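You operate a simulated robot arm through the tools that you are given. There is no shell and no other tool. Be economical: measure what you need, move in short steps, check, and stop when the job is done.

You run a simulated two-armed robot. Do the job below in one go: nothing can be reset, and whatever is moved stays where it is left.

JOB
Pick up the glue bottle from the top shelf of the low rack with one hand, pass it to the other hand and put it on the middle shelf of the low rack. Set down upright: glue bottle.

Only the result counts: the job must be done as asked and must still hold three seconds after the hand-in. Knocking over, shifting, dropping, spilling or breaking anything else fails it.

ROBOT AND FRAMES
Two 7-joint arms with two-finger parallel grippers on one trunk, on a base that drives. Base frame: it is fixed to the floor where the robot stands at the start and does not move with it; the origin is under the middle of the robot, x ahead of it, y to its left, z up. Lengths are in m, angles in degrees, forces in N, time in s.
The left shoulder is at the start at [0.036, 0.101, 1.186], the right one opposite. With the tool pointing down near the work surface each hand reaches from about 0.22 to 0.52 m from the robot's upright axis, wherever it stands, measured 20 degrees to its own side. Places, roughly: middle shelf of the low rack [0.5, 0.1, 0.6]. Payload 2.4 kg a hand.
The TCP of each hand is the grasp point between the finger pads, 0.024 m short of the fingertips. In the tool frame z runs along the fingers and y along their closing line. Largest opening 0.068 m; finger width 0.017, thickness 0.01; the body of the gripper, 0.04 by 0.07 m, starts 0.041 m behind the TCP.
Orientation is told as [roll, pitch, yaw] about the base's x, y, z axes, in that order, counted from this pose: with the fingers straight down and closing along the base's y, the tool's x points along the base's -x, its y along +y and its z along -z.

CONTROLS
- The arms move only by the tool jog_arm. It takes "left_plan", "right_plan" or both (then of equal length, played together; a hand with none holds still); each is text: rows parted by semicolons, each of 7 numbers parted by spaces: the shift along the tool's x, y, z in units of 300 mm (1.0 is 300 mm), then the turn, a rotation vector about the tool's x, y, z in units of 45 degrees (1.0 is 45 degrees), then the gripper command, from -1 (fully open) to 1 (shut), values between in proportion. In form: tx ty tz rx ry rz jaw; .... A call has 1 to 8 rows; each row is the pose to reach, as a shift and turn from the pose commanded when the call began, along the tool's axes at that moment. A call with a number of a shift or a turn outside -1 to 1 is refused whole. A row lasts 0.2 s, in which the tool goes at most 0.05 m and 8.6 degrees; a call with a longer step from one row to the next is refused whole, and so is a gripper value outside its range. A pose out of reach is approached as far as the arm can. The call stops where the force on the tool passes 40 N (or 10 N more than at its start, if that is more) or the arm is blocked; 0.2 s more then pass. The fingers move at their own pace (about 0.072 m/s each) and stop on an object; they squeeze with about 32 N. The grip force told is the motor's: it shows also when the fingers shut on nothing. Time passes only in rows, and 0.2 s behind the last, so rows that repeat a pose let the fingers close. The reply holds the time, the measured pose of the TCP, the force on the tool along the base axes, the opening and the grip force, in the units named above and with some noise, with the torque about the TCP (base axes, N m) and any sound that the robot's microphone picked up.
- Cameras (640 x 400 px; columns grow to the right, rows downward): "scene" is now at [0.1202, 0.0023, 1.3465]; the picture's right is [0.05, -1.00, 0.00], its down [-0.54, -0.03, -0.84] and it looks along [0.84, 0.04, -0.54] (base axes); focal length 214 px, centre (320, 200). "left" rides on the left gripper at [0.084, -0.011, -0.075] in its tool frame; the picture's right is [0.13, 0.99, 0.00], its down [-0.60, 0.08, -0.79] and it looks along [-0.79, 0.10, 0.61] (tool axes); focal length 251 px, centre (320, 200). "right" rides on the right gripper at [0.084, 0.011, -0.075] in its tool frame; the picture's right is [-0.13, 0.99, 0.00], its down [-0.60, -0.08, -0.79] and it looks along [-0.79, -0.10, 0.61] (tool axes); focal length 251 px, centre (320, 200). There is no depth. A picture from a camera that has moved, and an enlarged one, comes with that camera's place and axes in the base frame and with its lens.
- capture(camera): a new picture of that camera. No time passes.
- slide_trunk(by): slides the trunk up (or, below 0, down) by that many m; the arms and the scene camera ride with it, the base frame stays. It gives what a move gives, with no picture.
- roll_base(legs): drives the robot by 1 to 6 legs, each [ahead, left, turn to the left] in m, m and degrees, along the robot's own axes; the way and the turn of a leg run together, so that a leg with both is an arc; at most 1.5 m and 180 degrees a leg. The arms and the cameras ride along, it lands a little off, and it stops where it bumps. It gives what a move gives.
- pan_tilt(pan, tilt): turns the head with the scene camera to pan (to the left, within 86 degrees either way) and tilt (down, from -29 to 69), counted from straight ahead of the robot. It gives what a move gives.
- enlarge(camera, box): a new picture of the part [left, top, right, bottom] of that camera's present view, enlarged. No time passes.
- finish_job(): hands the job in; it is judged then, once.

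Work in short steps. Places have to be worked out from the pictures, the camera data and where the tool is seen: move nearer, look again, correct. Check each grasp and each placing, and mend what went wrong. You have 120 turns and 100 pictures in all, those below and enlarged ones among them. Open the grippers and draw the arms clear of the work before you hand the job in, unless the task says otherwise; then end with one line.

The tools are called after "Call:" as a command line: name --argument value ..., lists and objects as JSON in quotes. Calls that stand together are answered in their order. jog_arm: Moves the arms, as the interface text tells. Its arguments: {"type":"object","properties":{"left_plan":{"type":"string"},"right_plan":{"type":"string"}},"required":[]} The other tools are called the same way: slide_trunk (by) slides the trunk up or down; roll_base (legs) drives the base; pan_tilt (pan, tilt) turns the head that bears the scene camera; capture (camera) takes a picture; enlarge (camera, box) takes an enlarged picture of a part of a camera's view; finish_job () hands the job in.

At the start:

```text
t: 0.0
left_ee_pos: [0.3408, 0.1619, 1.2333]
left_orientation: [0.0, 0.0, 0.0]
left_ft_force: [0.0, -0.4, 0.6]
left_wrist_torque: [0.01, 0.0, 0.0]
left_opening: 0.0678
left_grasp_force: 0.1
right_ee_pos: [0.316, -0.0758, 1.2747]
right_orientation: [0.0, 0.0, 0.0]
right_ft_force: [-0.4, 0.1, -0.1]
right_wrist_torque: [0.0, 0.03, -0.02]
right_opening: 0.0678
right_grasp_force: 0.1
trunk travel left (down, up): [-0.4, 0.45]
robot x, y, heading: [0.0021, -0.0049, -0.2]
head pan, tilt: [2.6, 33.0]
```

scene: 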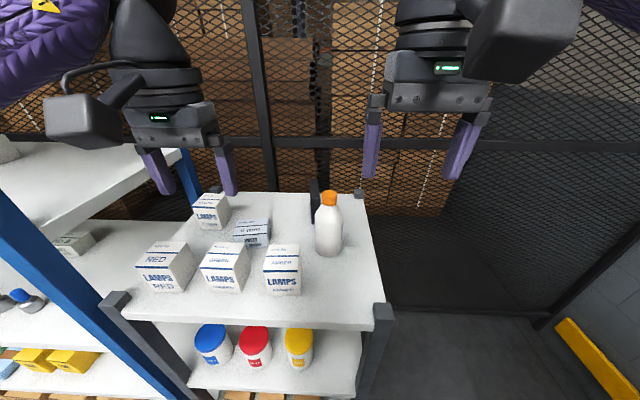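
right: 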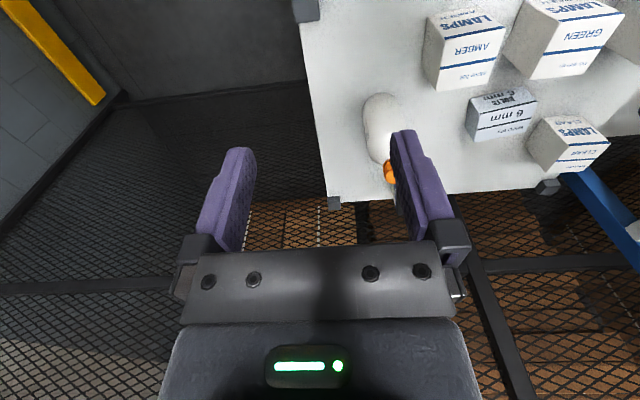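
left: 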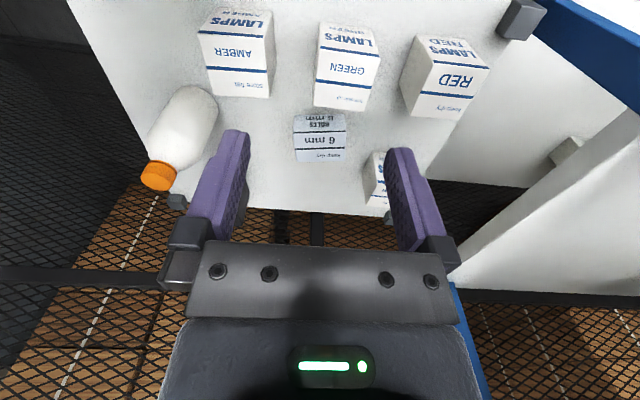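

The pictures put the bottle near (0.48, 0.00), with the cap top at z≈1.12 and the top shelf at about 1.0. I'll look closer at the bottle and at the middle shelf.

Call:
enlarge --camera "scene" --box '[240, 170, 400, 270]'

Call:
roll_base --legs '[[-0.5, 0, 0]]'

Call:
slide_trunk --by -0.35

Call:
capture --camera "scene"

```text
4.00 times, centred on (320, 220) of scene
camera zoom: at [0.1202, 0.0023, 1.3465], right [0.05, -1.0, 0.0], down [-0.54, -0.03, -0.84], along [0.84, 0.04, -0.54], focal length 858 px, centre (320, 120)
```

zoom: 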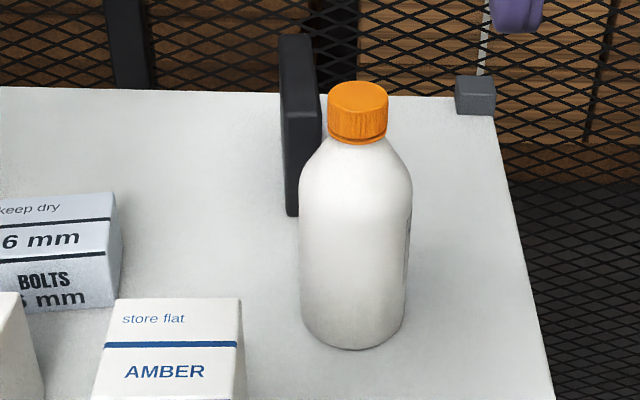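

```text
t: 2.9
left_ee_pos: [-0.153, 0.1599, 1.2342]
left_orientation: [0.0, -0.1, -0.8]
left_ft_force: [0.2, 0.0, -0.4]
left_wrist_torque: [-0.02, -0.01, 0.03]
left_opening: 0.068
left_grasp_force: 0.1
right_ee_pos: [-0.179, -0.0751, 1.2749]
right_orientation: [-0.1, 0.0, -0.9]
right_ft_force: [-0.3, -0.2, 0.1]
right_wrist_torque: [-0.01, -0.02, 0.01]
right_opening: 0.0682
right_grasp_force: 0.1
trunk travel left (down, up): [-0.4, 0.45]
robot x, y, heading: [-0.497, 0.0048, -1.0]
head pan, tilt: [2.6, 33.0]
```

```text
t: 6.1
left_ee_pos: [-0.1519, 0.1593, 0.8864]
left_orientation: [0.0, 0.2, -0.7]
left_ft_force: [0.0, 1.2, -0.3]
left_wrist_torque: [0.01, 0.02, 0.0]
left_opening: 0.0678
left_grasp_force: 0.0
right_ee_pos: [-0.1761, -0.0779, 0.926]
right_orientation: [-0.1, 0.4, -1.3]
right_ft_force: [10.7, -2.3, -1.4]
right_wrist_torque: [0.08, 0.7, -0.06]
right_opening: 0.0682
right_grasp_force: 0.0
trunk travel left (down, up): [-0.055, 0.794]
robot x, y, heading: [-0.495, 0.007, -0.9]
head pan, tilt: [2.6, 33.0]
stopped: the force on the tool passed its limit at 53 N (the readings are from after the stop); the commanded pose is now the measured one
```

```text
95 pictures are left
camera scene: at [-0.2889, 0.0022, 0.9942], right [0.03, -1.0, 0.0], down [-0.55, -0.01, -0.84], along [0.84, 0.02, -0.55], focal length 214 px, centre (320, 200)
```

scene: 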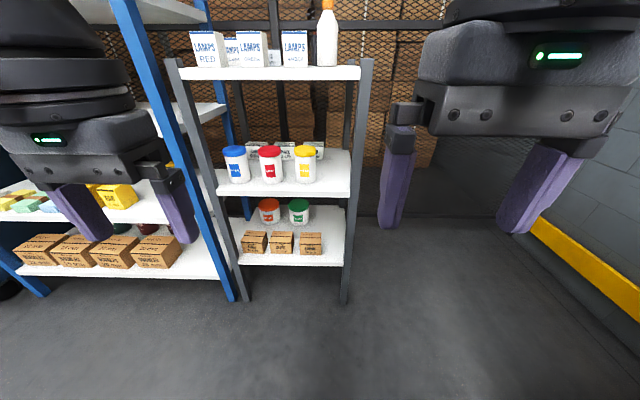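

Lowering the trunk made the right arm touch something, probably the robot itself. The view still shows the layout: top shelf at z≈0.965, middle shelf at about 0.62, and free space at the right front of the middle shelf near (0.34, -0.015). I'll raise the trunk again and drive back to the rack, shifted left so the right hand can reach the bottle.

Call:
slide_trunk --by 0.45

Call:
roll_base --legs '[[0, 0.09, 0.9], [0.5, 0, 0]]'

Call:
capture --camera "scene"

Call:
capture --camera "right"

```text
refused: 0.45 is not a number from -0.4 to 0.4
```

```text
t: 9.3
left_ee_pos: [0.2691, 0.2583, 0.8888]
left_orientation: [0.3, 1.0, -0.3]
left_ft_force: [-15.1, -0.7, -1.2]
left_wrist_torque: [0.0, -1.12, 0.21]
left_opening: 0.0678
left_grasp_force: 0.1
right_ee_pos: [0.2554, 0.0206, 0.9281]
right_orientation: [0.0, 0.3, -0.1]
right_ft_force: [2.7, 0.7, -1.8]
right_wrist_torque: [-0.14, -0.01, -0.18]
right_opening: 0.0684
right_grasp_force: 0.0
trunk travel left (down, up): [-0.055, 0.794]
robot x, y, heading: [-0.0646, 0.0961, 0.1]
head pan, tilt: [2.6, 33.0]
stopped in leg 2: the force on the tool passed its limit at 169 N (the readings are from after the stop); the commanded pose is now the measured one
```

```text
94 pictures are left
camera scene: at [0.1396, 0.098, 0.9952], right [0.05, -1.0, 0.0], down [-0.54, -0.03, -0.84], along [0.84, 0.04, -0.54], focal length 214 px, centre (320, 200)
```

scene: 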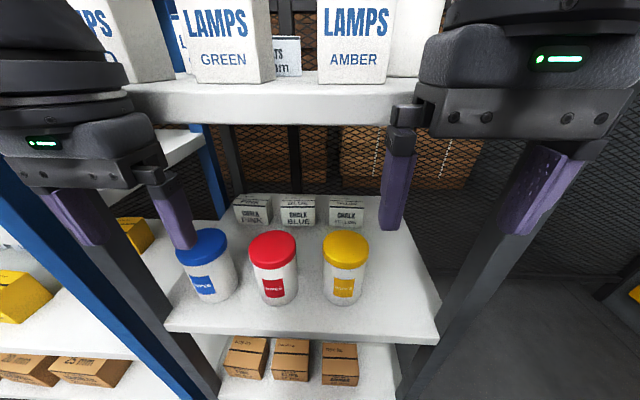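

```text
93 pictures are left
camera right: at [0.1694, 0.0335, 1.0022], right [0.13, 0.99, 0.0], down [0.61, -0.08, 0.79], along [0.78, -0.1, -0.61], focal length 251 px, centre (320, 200)
```

right: 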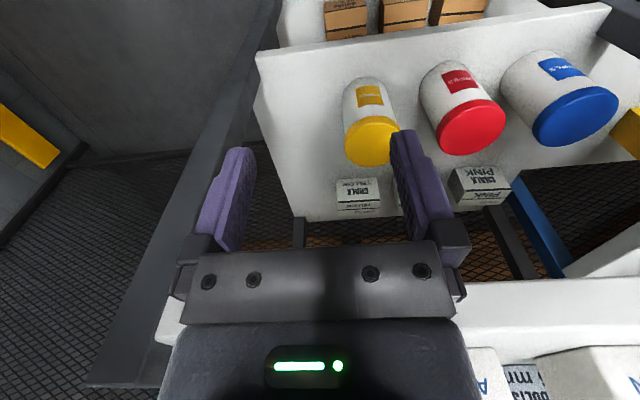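

That was my mistake. The trunk call was refused, the drive went ahead anyway with the arms low, and the hands bumped the top shelf's edge. I'll back straight off and then check whether anything moved.

Call:
roll_base --legs '[[-0.4, 0, 0]]'

```text
t: 11.8
left_ee_pos: [-0.1357, 0.2578, 0.8882]
left_orientation: [0.4, 1.1, 0.4]
left_ft_force: [0.2, 0.6, 0.4]
left_wrist_torque: [-0.03, 0.02, 0.06]
left_opening: 0.0678
left_grasp_force: 0.0
right_ee_pos: [-0.1479, 0.0191, 0.9272]
right_orientation: [-0.1, 0.5, 0.6]
right_ft_force: [6.0, -0.2, -4.1]
right_wrist_torque: [-0.02, 0.14, -0.06]
right_opening: 0.0679
right_grasp_force: 0.1
trunk travel left (down, up): [-0.055, 0.794]
robot x, y, heading: [-0.471, 0.088, 0.8]
head pan, tilt: [2.6, 33.0]
```

The hands are clear now, and the right arm still shows a slight self-contact. I'll raise the trunk by 0.4.

Call:
slide_trunk --by 0.4

```text
t: 15.6
left_ee_pos: [-0.1356, 0.2587, 1.2877]
left_orientation: [0.3, 1.1, 0.4]
left_ft_force: [0.8, 0.7, -0.7]
left_wrist_torque: [0.02, 0.03, 0.01]
left_opening: 0.0679
left_grasp_force: 0.1
right_ee_pos: [-0.1481, 0.0201, 1.3256]
right_orientation: [-0.1, 0.4, 0.5]
right_ft_force: [-0.2, -0.1, -0.1]
right_wrist_torque: [0.0, -0.01, -0.02]
right_opening: 0.0678
right_grasp_force: 0.2
trunk travel left (down, up): [-0.455, 0.394]
robot x, y, heading: [-0.4682, 0.0929, 0.8]
head pan, tilt: [2.6, 33.0]
```

The trunk is up with no forces on either hand. I'll take a picture to check the shelf contents.

Call:
capture --camera "scene"

Call:
capture --camera "right"

```text
92 pictures are left
camera scene: at [-0.3564, 0.0953, 1.402], right [0.06, -1.0, 0.0], down [-0.54, -0.03, -0.84], along [0.84, 0.05, -0.54], focal length 214 px, centre (320, 200)
```

scene: 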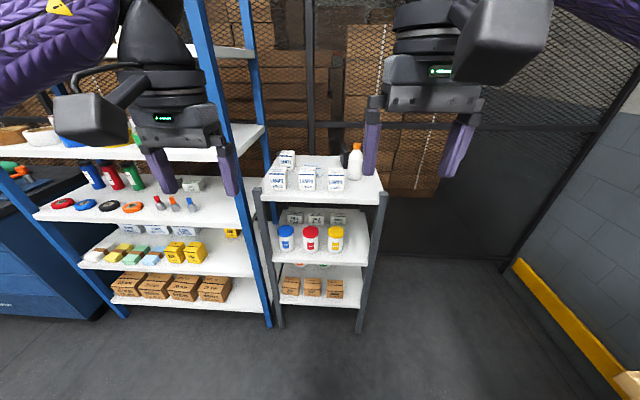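

```text
91 pictures are left
camera right: at [-0.2322, 0.0322, 1.4016], right [0.12, 0.99, 0.0], down [0.61, -0.07, 0.79], along [0.78, -0.1, -0.61], focal length 251 px, centre (320, 200)
```

right: 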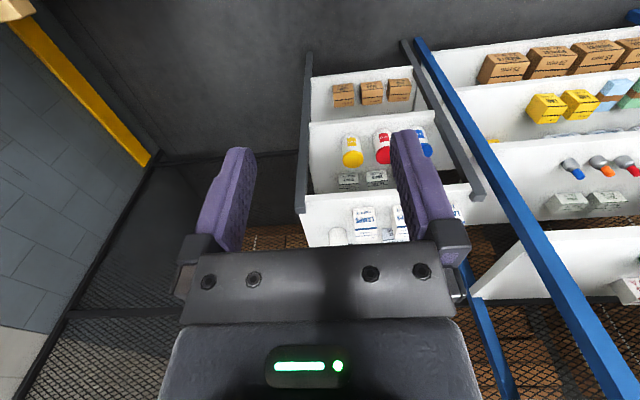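

Everything is still upright, and both hands (z≈1.29 and 1.33) are well above the shelf items. I'll drive forward to about x=0.

Call:
roll_base --legs '[[0.47, 0, -0.8]]'

Call:
enlarge --camera "scene" --box '[240, 150, 480, 300]'

Call:
capture --camera "right"

Call:
capture --camera "left"

```text
t: 18.4
left_ee_pos: [0.3308, 0.2578, 1.2874]
left_orientation: [0.4, 1.1, -0.3]
left_ft_force: [0.0, -0.1, -0.5]
left_wrist_torque: [-0.02, -0.02, 0.02]
left_opening: 0.0679
left_grasp_force: 0.2
right_ee_pos: [0.3162, 0.0195, 1.3267]
right_orientation: [0.0, 0.4, -0.2]
right_ft_force: [-0.7, 0.1, 0.3]
right_wrist_torque: [0.0, 0.03, 0.0]
right_opening: 0.0677
right_grasp_force: 0.1
trunk travel left (down, up): [-0.455, 0.394]
robot x, y, heading: [-0.0044, 0.0951, 0.1]
head pan, tilt: [2.6, 33.0]
```

```text
2.67 times, centred on (360, 225) of scene
camera zoom: at [0.1079, 0.0984, 1.402], right [0.05, -1.0, 0.0], down [-0.54, -0.03, -0.84], along [0.84, 0.04, -0.55], focal length 572 px, centre (213, 133)
```

zoom: 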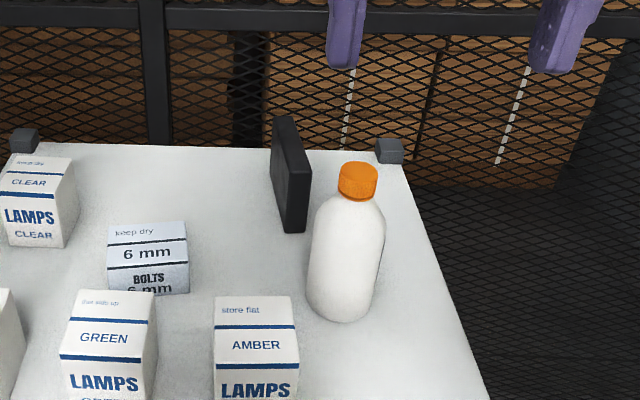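

```text
89 pictures are left
camera right: at [0.2312, 0.0337, 1.4016], right [0.13, 0.99, 0.0], down [0.61, -0.08, 0.79], along [0.78, -0.11, -0.61], focal length 251 px, centre (320, 200)
```

right: 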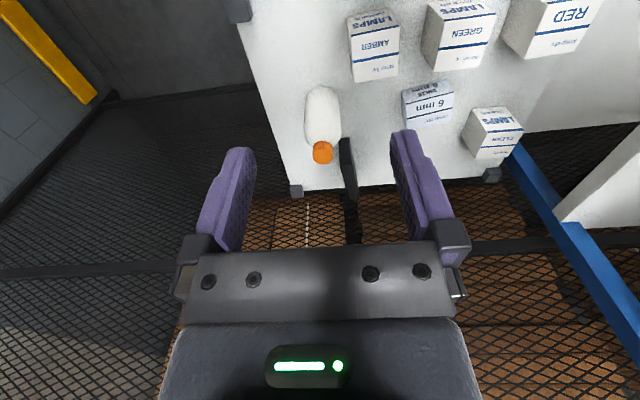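

```text
88 pictures are left
camera left: at [0.2484, 0.2467, 1.3642], right [-0.12, 0.99, 0.01], down [0.62, 0.07, 0.78], along [0.77, 0.1, -0.62], focal length 251 px, centre (320, 200)
```

left: 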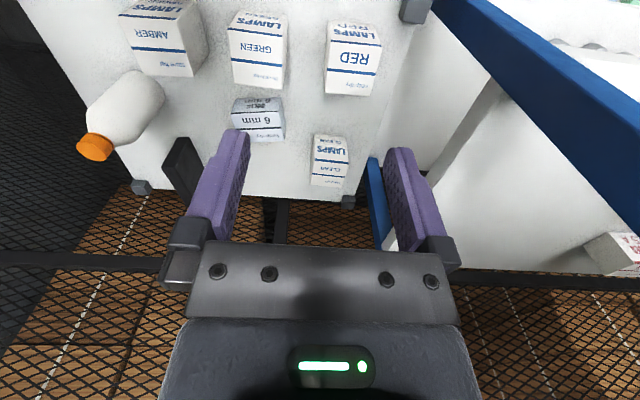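

The three views agree on the cap centre at about (0.484, -0.001, 1.112). I'll move the right hand to a pre-grasp point above it.

Call:
jog_arm --right_plan "-0.112 -0.0136 0.08 0 0 0 -1; -0.224 -0.0272 0.16 0 0 0 -1; -0.336 -0.041 0.24 0 0 0 -1; -0.448 -0.0545 0.32 0 0 0 -1; -0.56 -0.068 0.4 0 0 0 -1; -0.56 -0.068 0.4 0 0 0 -1"

Call:
capture --camera "right"

Call:
enlarge --camera "scene" --box '[280, 120, 480, 245]'

```text
t: 19.8
left_ee_pos: [0.3305, 0.2583, 1.2872]
left_orientation: [0.4, 1.1, -0.4]
left_ft_force: [-0.8, 0.3, 0.8]
left_wrist_torque: [-0.01, -0.03, -0.04]
left_opening: 0.0682
left_grasp_force: 0.1
right_ee_pos: [0.461, 0.0031, 1.2114]
right_orientation: [-0.1, 0.4, 0.0]
right_ft_force: [0.2, 1.3, 0.2]
right_wrist_torque: [-0.04, 0.0, -0.02]
right_opening: 0.0679
right_grasp_force: 0.0
right hand out of reach, approached as far as the arm can: row 5, 6
trunk travel left (down, up): [-0.455, 0.394]
robot x, y, heading: [-0.0075, 0.0982, 0.3]
head pan, tilt: [2.6, 33.0]
```

```text
87 pictures are left
camera right: at [0.3763, 0.0168, 1.2863], right [0.13, 0.99, 0.0], down [0.61, -0.08, 0.79], along [0.78, -0.1, -0.61], focal length 251 px, centre (320, 200)
```

right: 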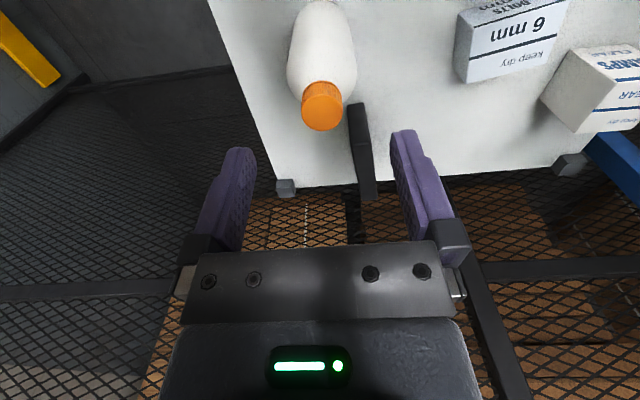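

```text
3.20 times, centred on (380, 182) of scene
camera zoom: at [0.1075, 0.0988, 1.402], right [0.05, -1.0, 0.0], down [-0.54, -0.03, -0.84], along [0.84, 0.04, -0.54], focal length 686 px, centre (128, 256)
```

zoom: 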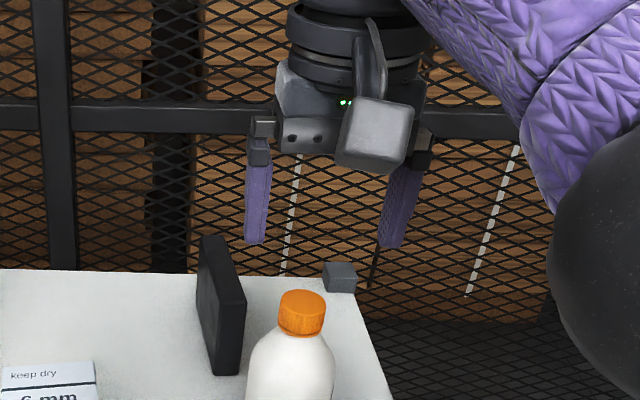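

The hand ran short by about 2 cm, because the wrist sits above the shoulder at this trunk height. I'll raise the trunk and drive 4 cm closer.

Call:
slide_trunk --by 0.15

Call:
roll_base --legs '[[0.05, 0, 0]]'

```text
t: 21.6
left_ee_pos: [0.33, 0.2584, 1.4376]
left_orientation: [0.4, 1.0, -0.2]
left_ft_force: [-0.7, -0.5, 0.3]
left_wrist_torque: [0.01, 0.0, 0.01]
left_opening: 0.0679
left_grasp_force: 0.0
right_ee_pos: [0.4544, 0.0026, 1.3706]
right_orientation: [0.0, -0.7, -0.3]
right_ft_force: [0.3, 0.1, 0.8]
right_wrist_torque: [-0.03, 0.01, 0.01]
right_opening: 0.0681
right_grasp_force: 0.1
trunk travel left (down, up): [-0.605, 0.244]
robot x, y, heading: [-0.0074, 0.0944, 0.3]
head pan, tilt: [2.6, 33.0]
```

```text
t: 22.5
left_ee_pos: [0.3822, 0.2583, 1.4384]
left_orientation: [0.3, 1.3, -0.4]
left_ft_force: [0.2, -0.1, -0.7]
left_wrist_torque: [0.03, -0.01, 0.05]
left_opening: 0.068
left_grasp_force: 0.1
right_ee_pos: [0.5057, 0.0042, 1.368]
right_orientation: [-0.1, -0.6, -0.3]
right_ft_force: [1.1, 0.1, -0.2]
right_wrist_torque: [-0.01, 0.04, -0.01]
right_opening: 0.068
right_grasp_force: 0.0
trunk travel left (down, up): [-0.605, 0.244]
robot x, y, heading: [0.0445, 0.0958, 0.0]
head pan, tilt: [2.6, 33.0]
```

I'm descending to a hover above the cap, at z≈1.18.

Call:
jog_arm --right_plan "0.02 -0.004 0.157 0 0.013 0 -1; 0.04 -0.008 0.314 0 0.013 0 -1; 0.06 -0.012 0.47 0 0.013 0 -1; 0.08 -0.017 0.627 0 0.013 0 -1; 0.08 -0.017 0.627 0 0.013 0 -1"

Call:
capture --camera "right"

Call:
capture --camera "scene"

Call:
capture --camera "left"

```text
t: 23.7
left_ee_pos: [0.3791, 0.2591, 1.4371]
left_orientation: [0.3, 1.0, -0.3]
left_ft_force: [-0.3, 0.0, 0.3]
left_wrist_torque: [-0.02, 0.01, -0.03]
left_opening: 0.0681
left_grasp_force: 0.1
right_ee_pos: [0.4811, 0.0009, 1.1787]
right_orientation: [0.0, 0.0, -0.2]
right_ft_force: [-0.2, 0.0, 0.4]
right_wrist_torque: [0.02, -0.01, -0.01]
right_opening: 0.0683
right_grasp_force: 0.0
trunk travel left (down, up): [-0.605, 0.244]
robot x, y, heading: [0.0423, 0.0961, 0.1]
head pan, tilt: [2.6, 33.0]
```

```text
85 pictures are left
camera right: at [0.3964, 0.0124, 1.2536], right [0.13, 0.99, 0.0], down [0.6, -0.08, 0.79], along [0.79, -0.11, -0.61], focal length 251 px, centre (320, 200)
```

right: 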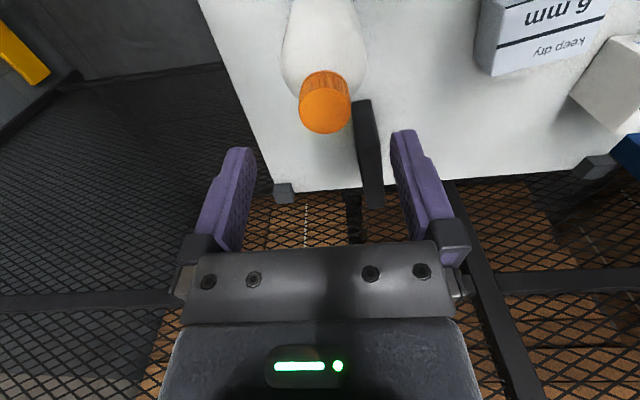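

```text
84 pictures are left
camera scene: at [0.1461, 0.0986, 1.5525], right [0.05, -1.0, 0.0], down [-0.54, -0.03, -0.84], along [0.84, 0.04, -0.54], focal length 214 px, centre (320, 200)
```

scene: 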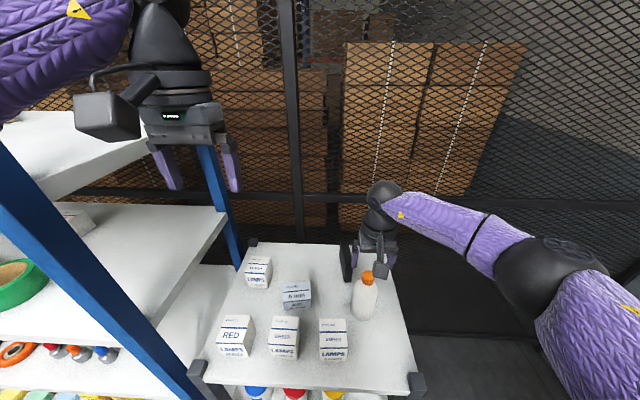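

```text
83 pictures are left
camera left: at [0.2975, 0.2469, 1.5143], right [-0.12, 0.99, 0.01], down [0.62, 0.07, 0.78], along [0.78, 0.1, -0.62], focal length 251 px, centre (320, 200)
```

left: 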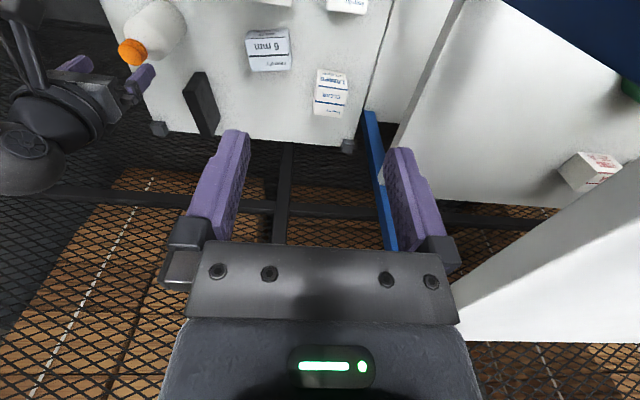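

The cap sits within about 2 mm of the tool axis, and the slab behind it, at x≥0.57, is clear. I'm descending so the tips reach the cap's bottom edge, with the jaws still open.

Call:
jog_arm --right_plan "0 0.002 0.06 0 0 0 -1; 0 0.004 0.12 0 0 0 -1; 0 0.004 0.187 0 0 0 -1; 0 0.004 0.187 0 0 0 -1"

Call:
capture --camera "right"

Call:
enlarge --camera "scene" --box '[320, 220, 440, 330]'

```text
t: 24.7
left_ee_pos: [0.3784, 0.2577, 1.4362]
left_orientation: [0.2, 1.2, -0.3]
left_ft_force: [-0.6, 0.0, 0.5]
left_wrist_torque: [-0.02, -0.02, -0.02]
left_opening: 0.0681
left_grasp_force: 0.0
right_ee_pos: [0.4818, -0.0017, 1.1238]
right_orientation: [-0.2, -0.1, -0.2]
right_ft_force: [0.0, 0.1, 0.3]
right_wrist_torque: [0.01, 0.01, -0.01]
right_opening: 0.0679
right_grasp_force: 0.1
trunk travel left (down, up): [-0.605, 0.244]
robot x, y, heading: [0.0441, 0.0965, 0.2]
head pan, tilt: [2.6, 33.0]
```

```text
82 pictures are left
camera right: at [0.3963, 0.0124, 1.1981], right [0.13, 0.99, 0.0], down [0.6, -0.08, 0.79], along [0.79, -0.11, -0.61], focal length 251 px, centre (320, 200)
```

right: 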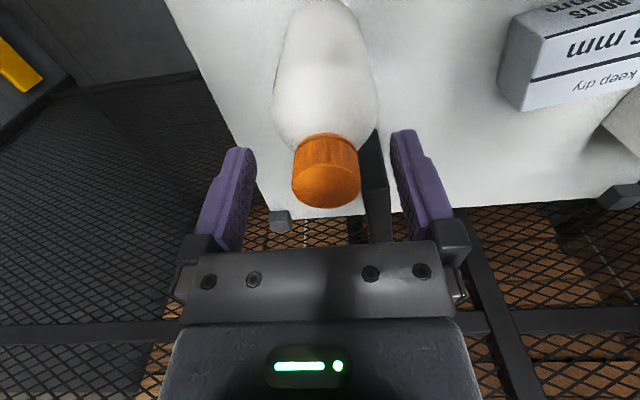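

```text
3.64 times, centred on (380, 275) of scene
camera zoom: at [0.1461, 0.0986, 1.5525], right [0.05, -1.0, 0.0], down [-0.54, -0.03, -0.84], along [0.84, 0.04, -0.54], focal length 780 px, centre (102, -73)
```

zoom: 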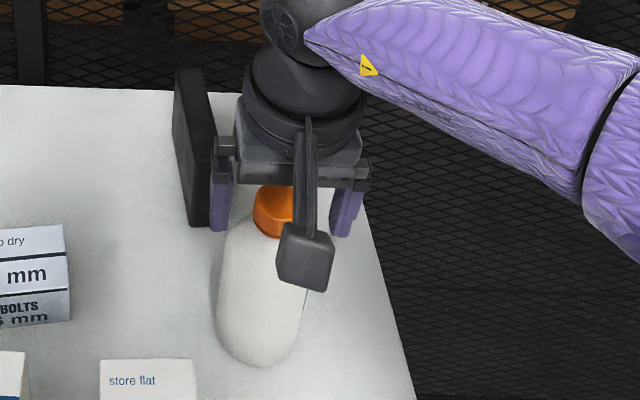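

The cap top is near TCP height, so the tips probably overlap the shoulder slightly. I'll rise 5 mm, nudge +2 mm in y, and close on the cap.

Call:
jog_arm --right_plan "0 0.008 -0.017 0 0 0 -1; 0 0.008 -0.017 0 0 0 -0.3; 0 0.008 -0.017 0 0 0 0.2; 0 0.008 -0.017 0 0 0 0.6; 0 0.008 -0.017 0 0 0 1; 0 0.008 -0.017 0 0 0 1"

Call:
capture --camera "right"

```text
t: 26.1
left_ee_pos: [0.3801, 0.2586, 1.4376]
left_orientation: [0.3, 1.1, -0.3]
left_ft_force: [0.6, -0.6, -0.2]
left_wrist_torque: [-0.01, 0.0, -0.03]
left_opening: 0.0678
left_grasp_force: 0.1
right_ee_pos: [0.4823, 0.003, 1.1299]
right_orientation: [-0.1, -0.1, -0.2]
right_ft_force: [0.3, 0.7, -0.4]
right_wrist_torque: [0.15, -0.06, 0.01]
right_opening: 0.029
right_grasp_force: 31.7
trunk travel left (down, up): [-0.605, 0.244]
robot x, y, heading: [0.0478, 0.0958, 0.1]
head pan, tilt: [2.6, 33.0]
```

```text
80 pictures are left
camera right: at [0.3967, 0.0153, 1.2035], right [0.13, 0.99, 0.0], down [0.6, -0.08, 0.79], along [0.79, -0.1, -0.61], focal length 251 px, centre (320, 200)
```

right: 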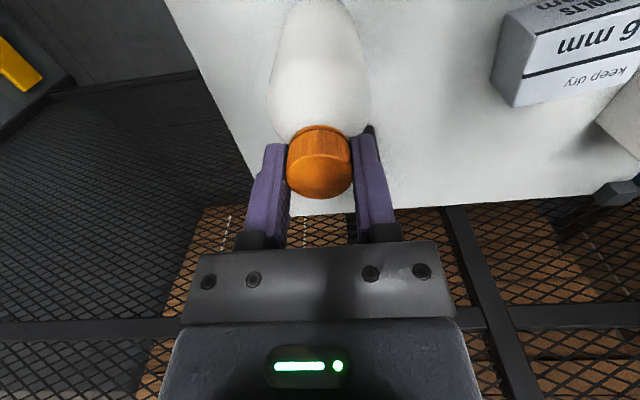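

The cap is gripped: opening 0.029, force 32 N. I'm lifting straight up 0.1 m.

Call:
jog_arm --right_plan "0 0 -0.05 0 0 0 1; 0 0 -0.12 0 0 0 1; 0 0 -0.22 0 0 0 1; 0 0 -0.33 0 0 0 1; 0 0 -0.33 0 0 0 1"

Call:
capture --camera "scene"

Call:
capture --camera "right"

```text
t: 27.3
left_ee_pos: [0.3813, 0.2575, 1.4372]
left_orientation: [0.2, 1.0, -0.3]
left_ft_force: [-0.1, 0.0, 0.3]
left_wrist_torque: [0.0, -0.04, 0.01]
left_opening: 0.0681
left_grasp_force: 0.1
right_ee_pos: [0.4839, 0.0021, 1.2291]
right_orientation: [0.1, -0.1, -0.2]
right_ft_force: [-0.3, -0.1, -4.0]
right_wrist_torque: [0.0, 0.0, 0.02]
right_opening: 0.029
right_grasp_force: 31.8
trunk travel left (down, up): [-0.605, 0.244]
robot x, y, heading: [0.0473, 0.0969, 0.1]
head pan, tilt: [2.6, 33.0]
```

```text
79 pictures are left
camera scene: at [0.1467, 0.0984, 1.5524], right [0.05, -1.0, 0.0], down [-0.54, -0.03, -0.84], along [0.84, 0.04, -0.55], focal length 214 px, centre (320, 200)
```

scene: 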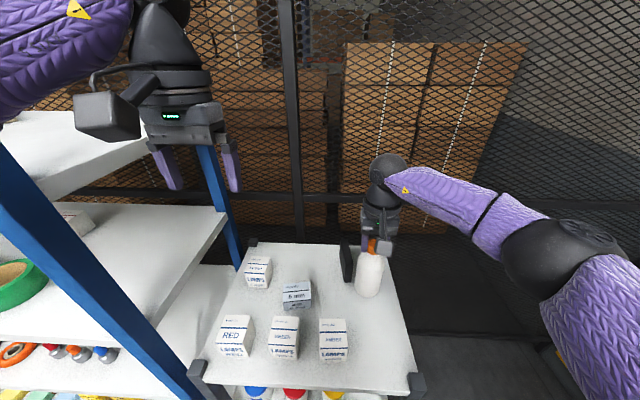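

```text
78 pictures are left
camera right: at [0.3994, 0.0146, 1.3031], right [0.13, 0.99, 0.0], down [0.6, -0.08, 0.79], along [0.79, -0.1, -0.61], focal length 251 px, centre (320, 200)
```

right: 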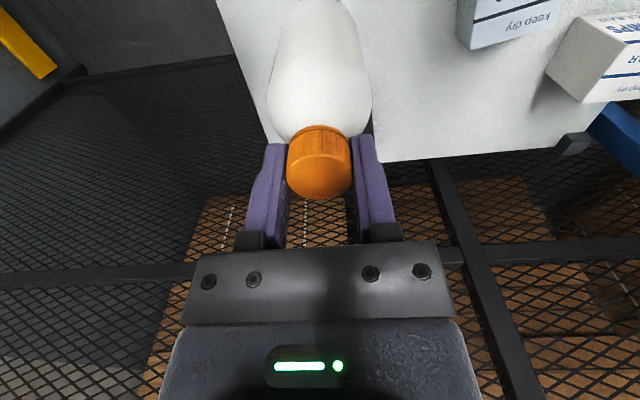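

The bottle is lifted and hanging straight, about 0.4 kg. I'll raise the trunk another 0.1 for clearance and then back away from the rack.

Call:
slide_trunk --by 0.1

Call:
roll_base --legs '[[-0.5, 0, 0]]'

Call:
capture --camera "scene"

```text
t: 28.6
left_ee_pos: [0.3805, 0.2578, 1.5372]
left_orientation: [0.3, 1.1, -0.3]
left_ft_force: [0.7, -0.8, 0.9]
left_wrist_torque: [0.02, 0.02, -0.01]
left_opening: 0.068
left_grasp_force: 0.0
right_ee_pos: [0.482, 0.0028, 1.3298]
right_orientation: [-0.1, -0.2, -0.2]
right_ft_force: [-0.2, -0.3, -3.3]
right_wrist_torque: [-0.02, -0.05, -0.02]
right_opening: 0.0293
right_grasp_force: 31.9
trunk travel left (down, up): [-0.705, 0.144]
robot x, y, heading: [0.0445, 0.0988, 0.1]
head pan, tilt: [2.6, 33.0]
```

```text
t: 31.5
left_ee_pos: [-0.1182, 0.2576, 1.5377]
left_orientation: [0.3, 1.1, 0.2]
left_ft_force: [0.2, 0.0, -0.8]
left_wrist_torque: [-0.03, -0.01, 0.03]
left_opening: 0.0682
left_grasp_force: 0.0
right_ee_pos: [-0.0149, 0.0018, 1.3297]
right_orientation: [0.0, -0.1, 0.3]
right_ft_force: [0.6, 0.3, -3.0]
right_wrist_torque: [-0.02, -0.02, -0.02]
right_opening: 0.029
right_grasp_force: 31.5
trunk travel left (down, up): [-0.705, 0.144]
robot x, y, heading: [-0.4571, 0.0921, 0.8]
head pan, tilt: [2.6, 33.0]
```

```text
77 pictures are left
camera scene: at [-0.3541, 0.0954, 1.6525], right [0.06, -1.0, 0.0], down [-0.54, -0.03, -0.84], along [0.84, 0.05, -0.54], focal length 214 px, centre (320, 200)
```

scene: 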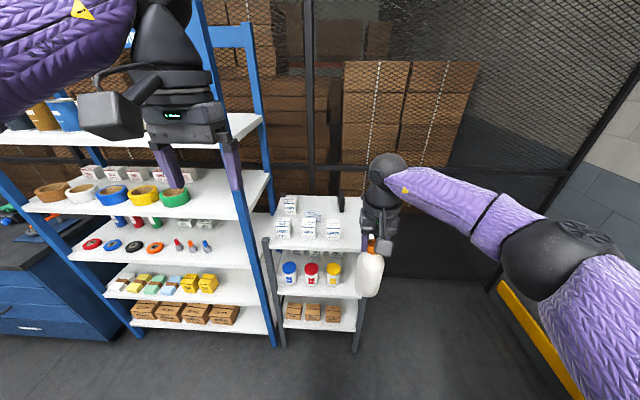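

The bottle is clear of the rack. I'll bring the left hand down beside it while pitching the fingers forward (first 44°), and keep it well out to the left.

Call:
jog_arm --left_plan "0.02 0 0.13 0 -0.163 0 -1; 0.04 0 0.26 0 -0.326 0 -1; 0.06 0 0.39 0 -0.489 0 -1; 0.08 0 0.52 0 -0.652 0 -1; 0.1 0 0.65 0 -0.815 0 -1; 0.1 0 0.77 0 -0.976 0 -1; 0.1 0 0.77 0 -0.976 0 -1"

Call:
capture --camera "scene"

```text
t: 33.1
left_ee_pos: [-0.1416, 0.2601, 1.3019]
left_orientation: [0.3, -42.7, 0.0]
left_ft_force: [1.1, -0.1, -0.9]
left_wrist_torque: [-0.02, -0.02, -0.03]
left_opening: 0.068
left_grasp_force: 0.0
left hand out of reach, approached as far as the arm can: row 5, 6, 7
right_ee_pos: [-0.0144, 0.0015, 1.3294]
right_orientation: [0.0, -0.1, 0.3]
right_ft_force: [0.2, -0.9, -3.0]
right_wrist_torque: [0.01, -0.03, 0.01]
right_opening: 0.0292
right_grasp_force: 31.9
trunk travel left (down, up): [-0.705, 0.144]
robot x, y, heading: [-0.4518, 0.0907, 0.8]
head pan, tilt: [2.6, 33.0]
```

```text
76 pictures are left
camera scene: at [-0.3535, 0.0952, 1.6525], right [0.06, -1.0, 0.0], down [-0.54, -0.03, -0.84], along [0.84, 0.05, -0.54], focal length 214 px, centre (320, 200)
```

scene: 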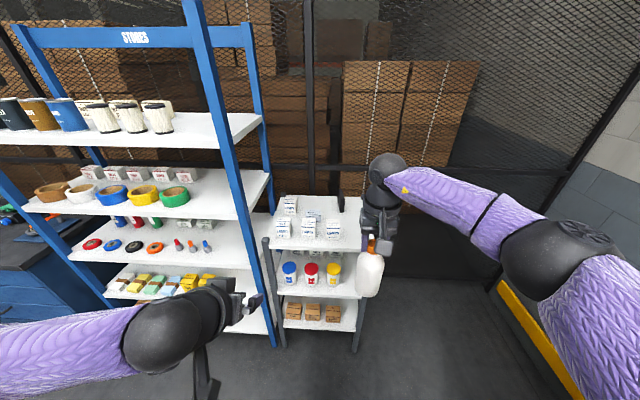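

The left hand is at pitch −43° and near its inner reach limit. I'll move both hands at once: the right brings the bottle to about (0.005, 0.06), and the left goes forward to x≈−0.07 while pitching to −65°, still at y≈0.26.

Call:
jog_arm --left_plan "-0.027 0 0.062 0 -0.124 0 -1; -0.053 0 0.124 0 -0.248 0 -1; -0.08 0 0.186 0 -0.372 0 -1; -0.107 0 0.248 0 -0.495 0 -1; -0.107 0 0.248 0 -0.495 0 -1" --right_plan "-0.017 0.048 0 0 0 0 1; -0.034 0.097 0 0 0 0 1; -0.05 0.145 0 0 0 0 1; -0.067 0.193 0 0 0 0 1; -0.067 0.193 0 0 0 0 1"

Call:
capture --camera "scene"

Call:
capture --camera "left"

```text
t: 34.3
left_ee_pos: [-0.0889, 0.2492, 1.3129]
left_orientation: [-4.3, -56.5, -3.7]
left_ft_force: [0.7, -0.3, -0.3]
left_wrist_torque: [-0.02, -0.02, 0.01]
left_opening: 0.0679
left_grasp_force: 0.0
left hand out of reach, approached as far as the arm can: row 2, 3, 4, 5
right_ee_pos: [0.0056, 0.0594, 1.3285]
right_orientation: [0.0, -0.1, 0.4]
right_ft_force: [-0.4, -0.5, -3.1]
right_wrist_torque: [0.01, -0.01, 0.01]
right_opening: 0.029
right_grasp_force: 32.7
trunk travel left (down, up): [-0.705, 0.144]
robot x, y, heading: [-0.4562, 0.091, 0.5]
head pan, tilt: [2.6, 33.0]
```

```text
75 pictures are left
camera scene: at [-0.354, 0.0954, 1.6525], right [0.06, -1.0, 0.0], down [-0.54, -0.03, -0.84], along [0.84, 0.05, -0.54], focal length 214 px, centre (320, 200)
```

scene: 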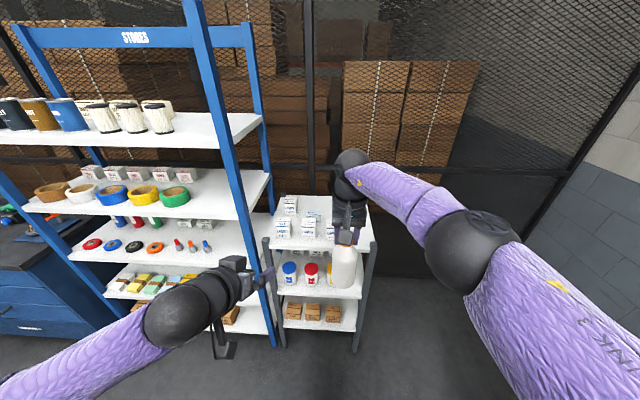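

```text
74 pictures are left
camera left: at [-0.1981, 0.2511, 1.2842], right [0.05, 0.99, -0.15], down [-0.31, 0.16, 0.94], along [0.95, 0.0, 0.32], focal length 251 px, centre (320, 200)
```

left: 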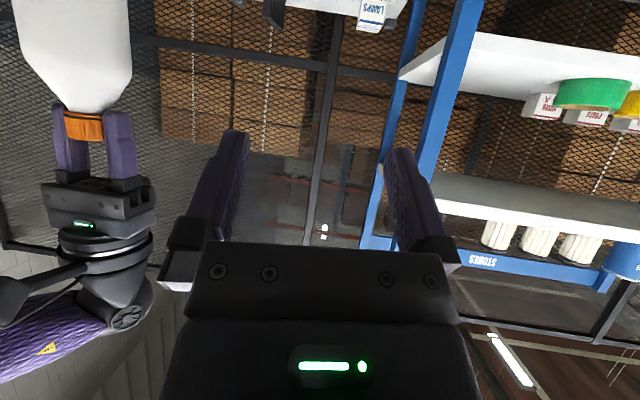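

The left arm is folded too tight at this distance. I'll move both hands further out, the bottle by +0.1 in x and the left hand by +0.12, to get room for the pitch.

Call:
jog_arm --left_plan "-0.06 0 0.12 0 0 0 -1; -0.12 0 0.24 0 0 0 -1; -0.183 0 0.357 0 0 0 -1; -0.183 0 0.357 0 0 0 -1" --right_plan "-0.11 0 0 0 0 0 1; -0.22 0 0 0 0 0 1; -0.333 0 0 0 0 0 1; -0.333 0 0 0 0 0 1"

```text
t: 35.3
left_ee_pos: [0.0294, 0.2334, 1.2989]
left_orientation: [-4.1, -56.6, -3.6]
left_ft_force: [0.4, -0.5, 0.1]
left_wrist_torque: [-0.02, 0.01, -0.02]
left_opening: 0.0682
left_grasp_force: 0.0
right_ee_pos: [0.0181, 0.0402, 1.3284]
right_orientation: [-0.1, 0.0, 0.4]
right_ft_force: [0.1, -0.9, -3.3]
right_wrist_torque: [0.06, 0.02, 0.0]
right_opening: 0.0288
right_grasp_force: 32.0
right hand out of reach, approached as far as the arm can: row 1, 2, 3, 4
trunk travel left (down, up): [-0.705, 0.144]
robot x, y, heading: [-0.453, 0.0936, 0.8]
head pan, tilt: [2.6, 33.0]
```

The right hand is at its outer reach at (0.018, 0.04), so the bottle stays there. The left will straddle the body from below: first lower it to z≈1.08 at the side and straighten its roll and yaw.

Call:
jog_arm --left_plan "0.123 0 0.073 -0.032 0 -0.009 -1; 0.247 0 0.147 -0.063 0 -0.018 -1; 0.37 0 0.22 -0.095 0 -0.026 -1; 0.494 0 0.294 -0.126 0 -0.035 -1; 0.617 0 0.367 -0.158 0 -0.044 -1; 0.617 0 0.367 -0.158 0 -0.044 -1"

Call:
capture --camera "scene"

Call:
capture --camera "left"

```text
t: 36.7
left_ee_pos: [0.0145, 0.2683, 1.061]
left_orientation: [-1.7, -57.0, 0.9]
left_ft_force: [-0.6, -0.1, -0.2]
left_wrist_torque: [0.0, -0.04, -0.04]
left_opening: 0.068
left_grasp_force: 0.1
left hand out of reach, approached as far as the arm can: row 1, 2, 3, 4, 5, 6
right_ee_pos: [0.0165, 0.0436, 1.3292]
right_orientation: [-0.1, -0.2, 0.4]
right_ft_force: [-0.4, 0.7, -2.5]
right_wrist_torque: [-0.04, -0.02, 0.02]
right_opening: 0.0292
right_grasp_force: 32.2
trunk travel left (down, up): [-0.705, 0.144]
robot x, y, heading: [-0.4507, 0.0911, 0.5]
head pan, tilt: [2.6, 33.0]
```

```text
73 pictures are left
camera scene: at [-0.3558, 0.0976, 1.6526], right [0.06, -1.0, 0.0], down [-0.54, -0.03, -0.84], along [0.84, 0.05, -0.54], focal length 214 px, centre (320, 200)
```

scene: 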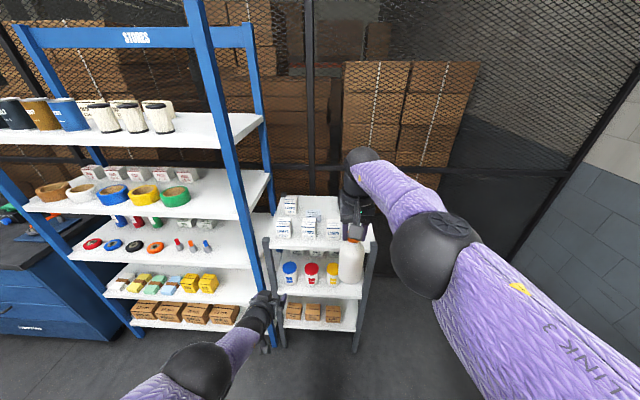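

```text
72 pictures are left
camera left: at [-0.0948, 0.2567, 1.031], right [-0.06, 0.99, -0.12], down [-0.34, 0.1, 0.94], along [0.94, 0.1, 0.33], focal length 251 px, centre (320, 200)
```

left: 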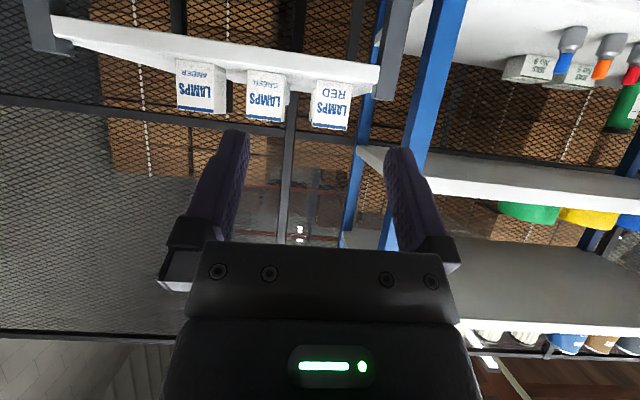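

The left hand is at (0.015, 0.268, 1.061), well below the bottle's bottom at ≈1.163. I'll slide it sideways to beneath the bottle at y≈0.042.

Call:
jog_arm --left_plan "0 -0.15 0 0 0 0 -1; 0 -0.3 0 0 0 0 -1; 0 -0.45 0 0 0 0 -1; 0 -0.6 0 0 0 0 -1; 0 -0.753 0 0 0 0 -1; 0 -0.753 0 0 0 0 -1"

Call:
capture --camera "scene"

Call:
capture --camera "left"

Call:
capture --camera "right"

```text
t: 38.1
left_ee_pos: [0.0272, 0.2495, 1.0713]
left_orientation: [-2.3, -56.4, 0.3]
left_ft_force: [0.6, -0.1, 0.2]
left_wrist_torque: [-0.01, 0.0, 0.01]
left_opening: 0.0679
left_grasp_force: 0.0
left hand out of reach, approached as far as the arm can: row 1, 2, 3, 4, 5, 6
right_ee_pos: [0.0192, 0.0411, 1.3273]
right_orientation: [0.0, -0.1, 0.4]
right_ft_force: [0.1, -0.9, -3.9]
right_wrist_torque: [-0.02, 0.0, -0.01]
right_opening: 0.0292
right_grasp_force: 31.9
trunk travel left (down, up): [-0.705, 0.144]
robot x, y, heading: [-0.4543, 0.0906, 0.8]
head pan, tilt: [2.6, 33.0]
```

```text
71 pictures are left
camera scene: at [-0.3532, 0.0954, 1.6524], right [0.06, -1.0, 0.0], down [-0.54, -0.03, -0.84], along [0.84, 0.05, -0.55], focal length 214 px, centre (320, 200)
```

scene: 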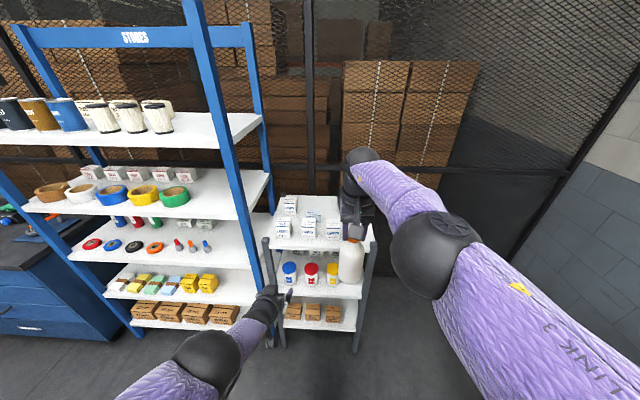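

```text
70 pictures are left
camera left: at [-0.0826, 0.2397, 1.0429], right [-0.05, 0.99, -0.13], down [-0.32, 0.11, 0.94], along [0.94, 0.09, 0.32], focal length 251 px, centre (320, 200)
```

left: 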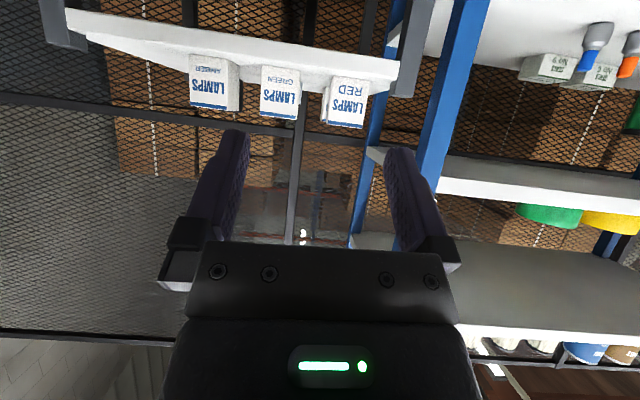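

```text
69 pictures are left
camera right: at [-0.0657, 0.0539, 1.4025], right [0.12, 0.99, 0.0], down [0.6, -0.07, 0.79], along [0.79, -0.1, -0.61], focal length 251 px, centre (320, 200)
```

right: 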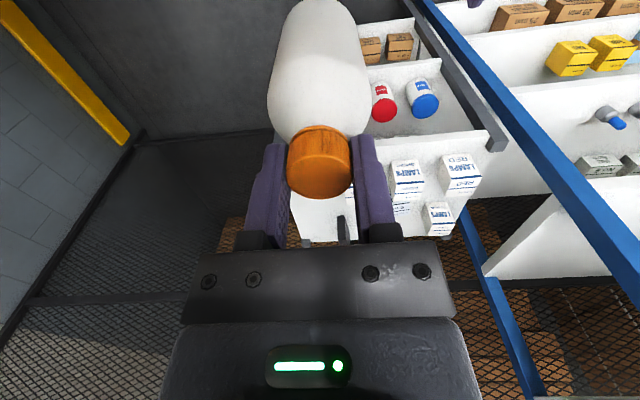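

The left arm looks to be at a wrist joint limit: pointing straight ahead while moving right isn't feasible. I'll yaw its fingers 30° to the right, and bring the bottle a bit left to about (0, 0.10).

Call:
jog_arm --left_plan "0 0 0 0.139 0 0.092 -1; 0 0 0 0.278 0 0.183 -1; 0 0 0 0.418 0 0.275 -1; 0 0 0 0.557 0 0.367 -1; 0 0 0 0.557 0 0.367 -1" --right_plan "0.016 0.05 0 0 0 0 1; 0.032 0.1 0 0 0 0 1; 0.048 0.15 0 0 0 0 1; 0.063 0.2 0 0 0 0 1; 0.063 0.2 0 0 0 0 1"

```text
t: 39.3
left_ee_pos: [0.0145, 0.2356, 1.0846]
left_orientation: [-0.4, -56.4, -29.9]
left_ft_force: [0.5, 0.6, -1.1]
left_wrist_torque: [0.03, 0.0, -0.01]
left_opening: 0.068
left_grasp_force: 0.1
left hand out of reach, approached as far as the arm can: row 2, 3, 4, 5
right_ee_pos: [-0.0007, 0.103, 1.3266]
right_orientation: [0.0, -0.1, 0.5]
right_ft_force: [0.2, -0.5, -3.3]
right_wrist_torque: [0.02, -0.02, 0.02]
right_opening: 0.0292
right_grasp_force: 32.0
trunk travel left (down, up): [-0.705, 0.144]
robot x, y, heading: [-0.4552, 0.0914, 1.0]
head pan, tilt: [2.6, 33.0]
```

Checking the geometry, the left arm was just at its outer reach (too low and too far), with the shoulder-to-wrist limit at about 0.43 m. Under the bottle, at (0, 0.103, 1.09), it should be within reach, so I'll go there.

Call:
jog_arm --left_plan "-0.04 -0.1 0.03 0 0 0 -1; -0.06 -0.2 0.07 0 0 0 -1; -0.09 -0.3 0.1 0 0 0 -1; -0.114 -0.407 0.139 0 0 0 -1; -0.114 -0.407 0.139 0 0 0 -1"

Call:
capture --camera "scene"

Call:
capture --camera "left"

```text
t: 40.5
left_ee_pos: [-0.0002, 0.1044, 1.0891]
left_orientation: [-0.4, -56.4, -29.9]
left_ft_force: [-0.6, -0.4, -0.5]
left_wrist_torque: [-0.02, 0.02, 0.0]
left_opening: 0.068
left_grasp_force: 0.0
right_ee_pos: [-0.0005, 0.1021, 1.3276]
right_orientation: [-0.1, 0.0, 0.4]
right_ft_force: [-0.4, -0.1, -3.7]
right_wrist_torque: [-0.01, -0.01, 0.0]
right_opening: 0.0293
right_grasp_force: 31.4
trunk travel left (down, up): [-0.705, 0.144]
robot x, y, heading: [-0.4529, 0.0925, 0.8]
head pan, tilt: [2.6, 33.0]
```

```text
68 pictures are left
camera scene: at [-0.3535, 0.0963, 1.6524], right [0.06, -1.0, 0.0], down [-0.54, -0.03, -0.84], along [0.84, 0.05, -0.54], focal length 214 px, centre (320, 200)
```

scene: 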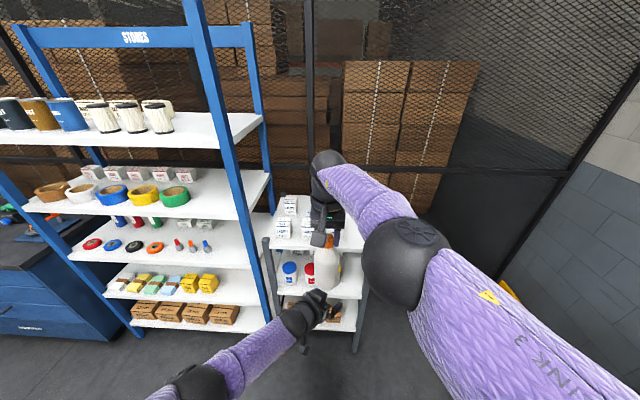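

```text
67 pictures are left
camera left: at [-0.0992, 0.1489, 1.0608], right [0.44, 0.89, -0.11], down [-0.24, 0.24, 0.94], along [0.87, -0.38, 0.32], focal length 251 px, centre (320, 200)
```

left: 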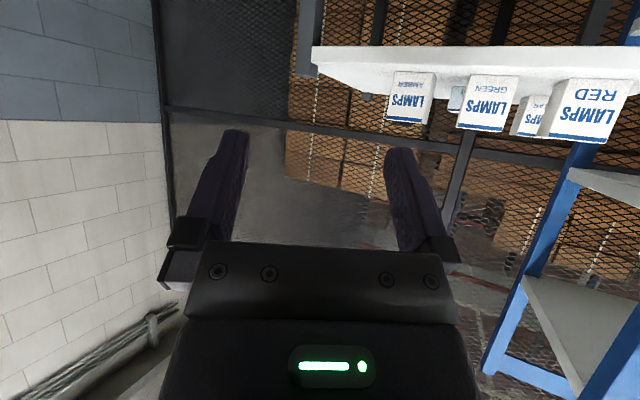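

Both hands are lined up. The body is about 61 mm across, so there's roughly 3.5 mm of margin per side, and the palm needs the bottle 13 mm ahead of the left TCP. I'll offset for that and rise to just under the bottle's base to check alignment.

Call:
jog_arm --left_plan "0.023 -0.006 -0.034 0 0 0 -1; -0.06 -0.006 -0.09 0 0 0 -1; -0.144 -0.006 -0.145 0 0 0 -1; -0.144 -0.006 -0.145 0 0 0 -1"

Call:
enlarge --camera "scene" --box '[260, 200, 400, 340]'

Call:
capture --camera "left"

Call:
capture --camera "right"

```text
t: 41.3
left_ee_pos: [-0.0144, 0.1119, 1.1264]
left_orientation: [0.0, -55.0, -29.8]
left_ft_force: [-0.6, 0.6, -0.6]
left_wrist_torque: [0.0, -0.01, -0.02]
left_opening: 0.0678
left_grasp_force: 0.1
right_ee_pos: [0.0012, 0.1011, 1.33]
right_orientation: [0.0, -0.6, 0.3]
right_ft_force: [-0.7, -0.8, -2.5]
right_wrist_torque: [-0.09, -0.03, -0.04]
right_opening: 0.029
right_grasp_force: 32.4
trunk travel left (down, up): [-0.705, 0.144]
robot x, y, heading: [-0.4546, 0.0913, 0.7]
head pan, tilt: [2.6, 33.0]
stopped in row 3 (left hand): the force on the tool passed its limit at 50 N (the readings are from after the stop); the commanded pose is now the measured one
```

```text
2.86 times, centred on (330, 270) of scene
camera zoom: at [-0.3538, 0.0956, 1.6525], right [0.06, -1.0, 0.0], down [-0.54, -0.03, -0.84], along [0.84, 0.05, -0.54], focal length 613 px, centre (291, 0)
```

zoom: 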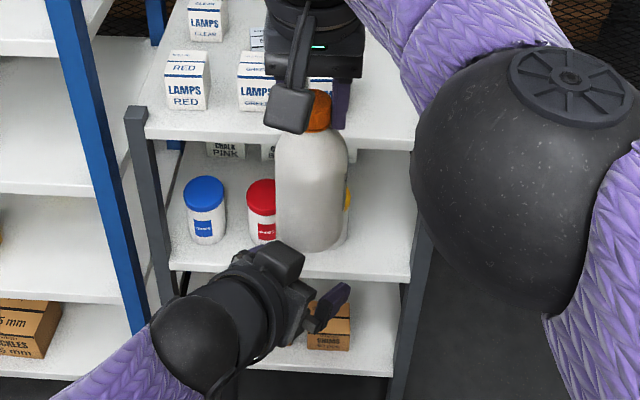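

```text
65 pictures are left
camera left: at [-0.1154, 0.1558, 1.1013], right [0.43, 0.9, -0.11], down [-0.22, 0.22, 0.95], along [0.87, -0.39, 0.3], focal length 251 px, centre (320, 200)
```

left: 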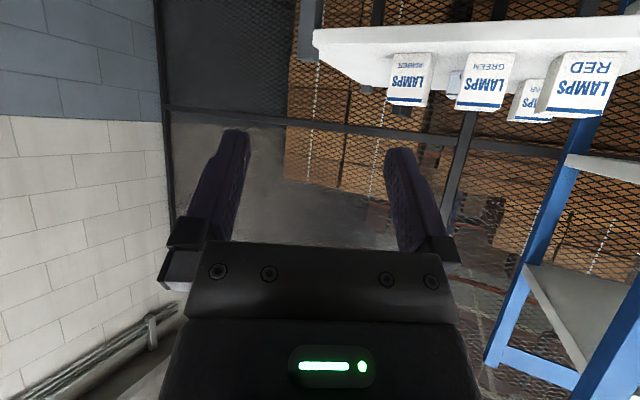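

```text
64 pictures are left
camera right: at [-0.0848, 0.1145, 1.4037], right [0.12, 0.99, 0.0], down [0.6, -0.08, 0.8], along [0.79, -0.1, -0.6], focal length 251 px, centre (320, 200)
```

right: 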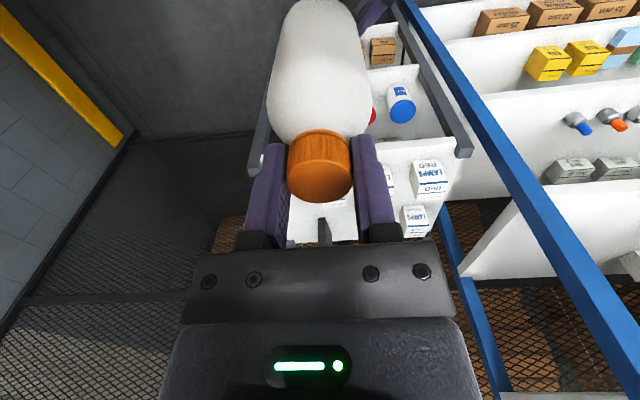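

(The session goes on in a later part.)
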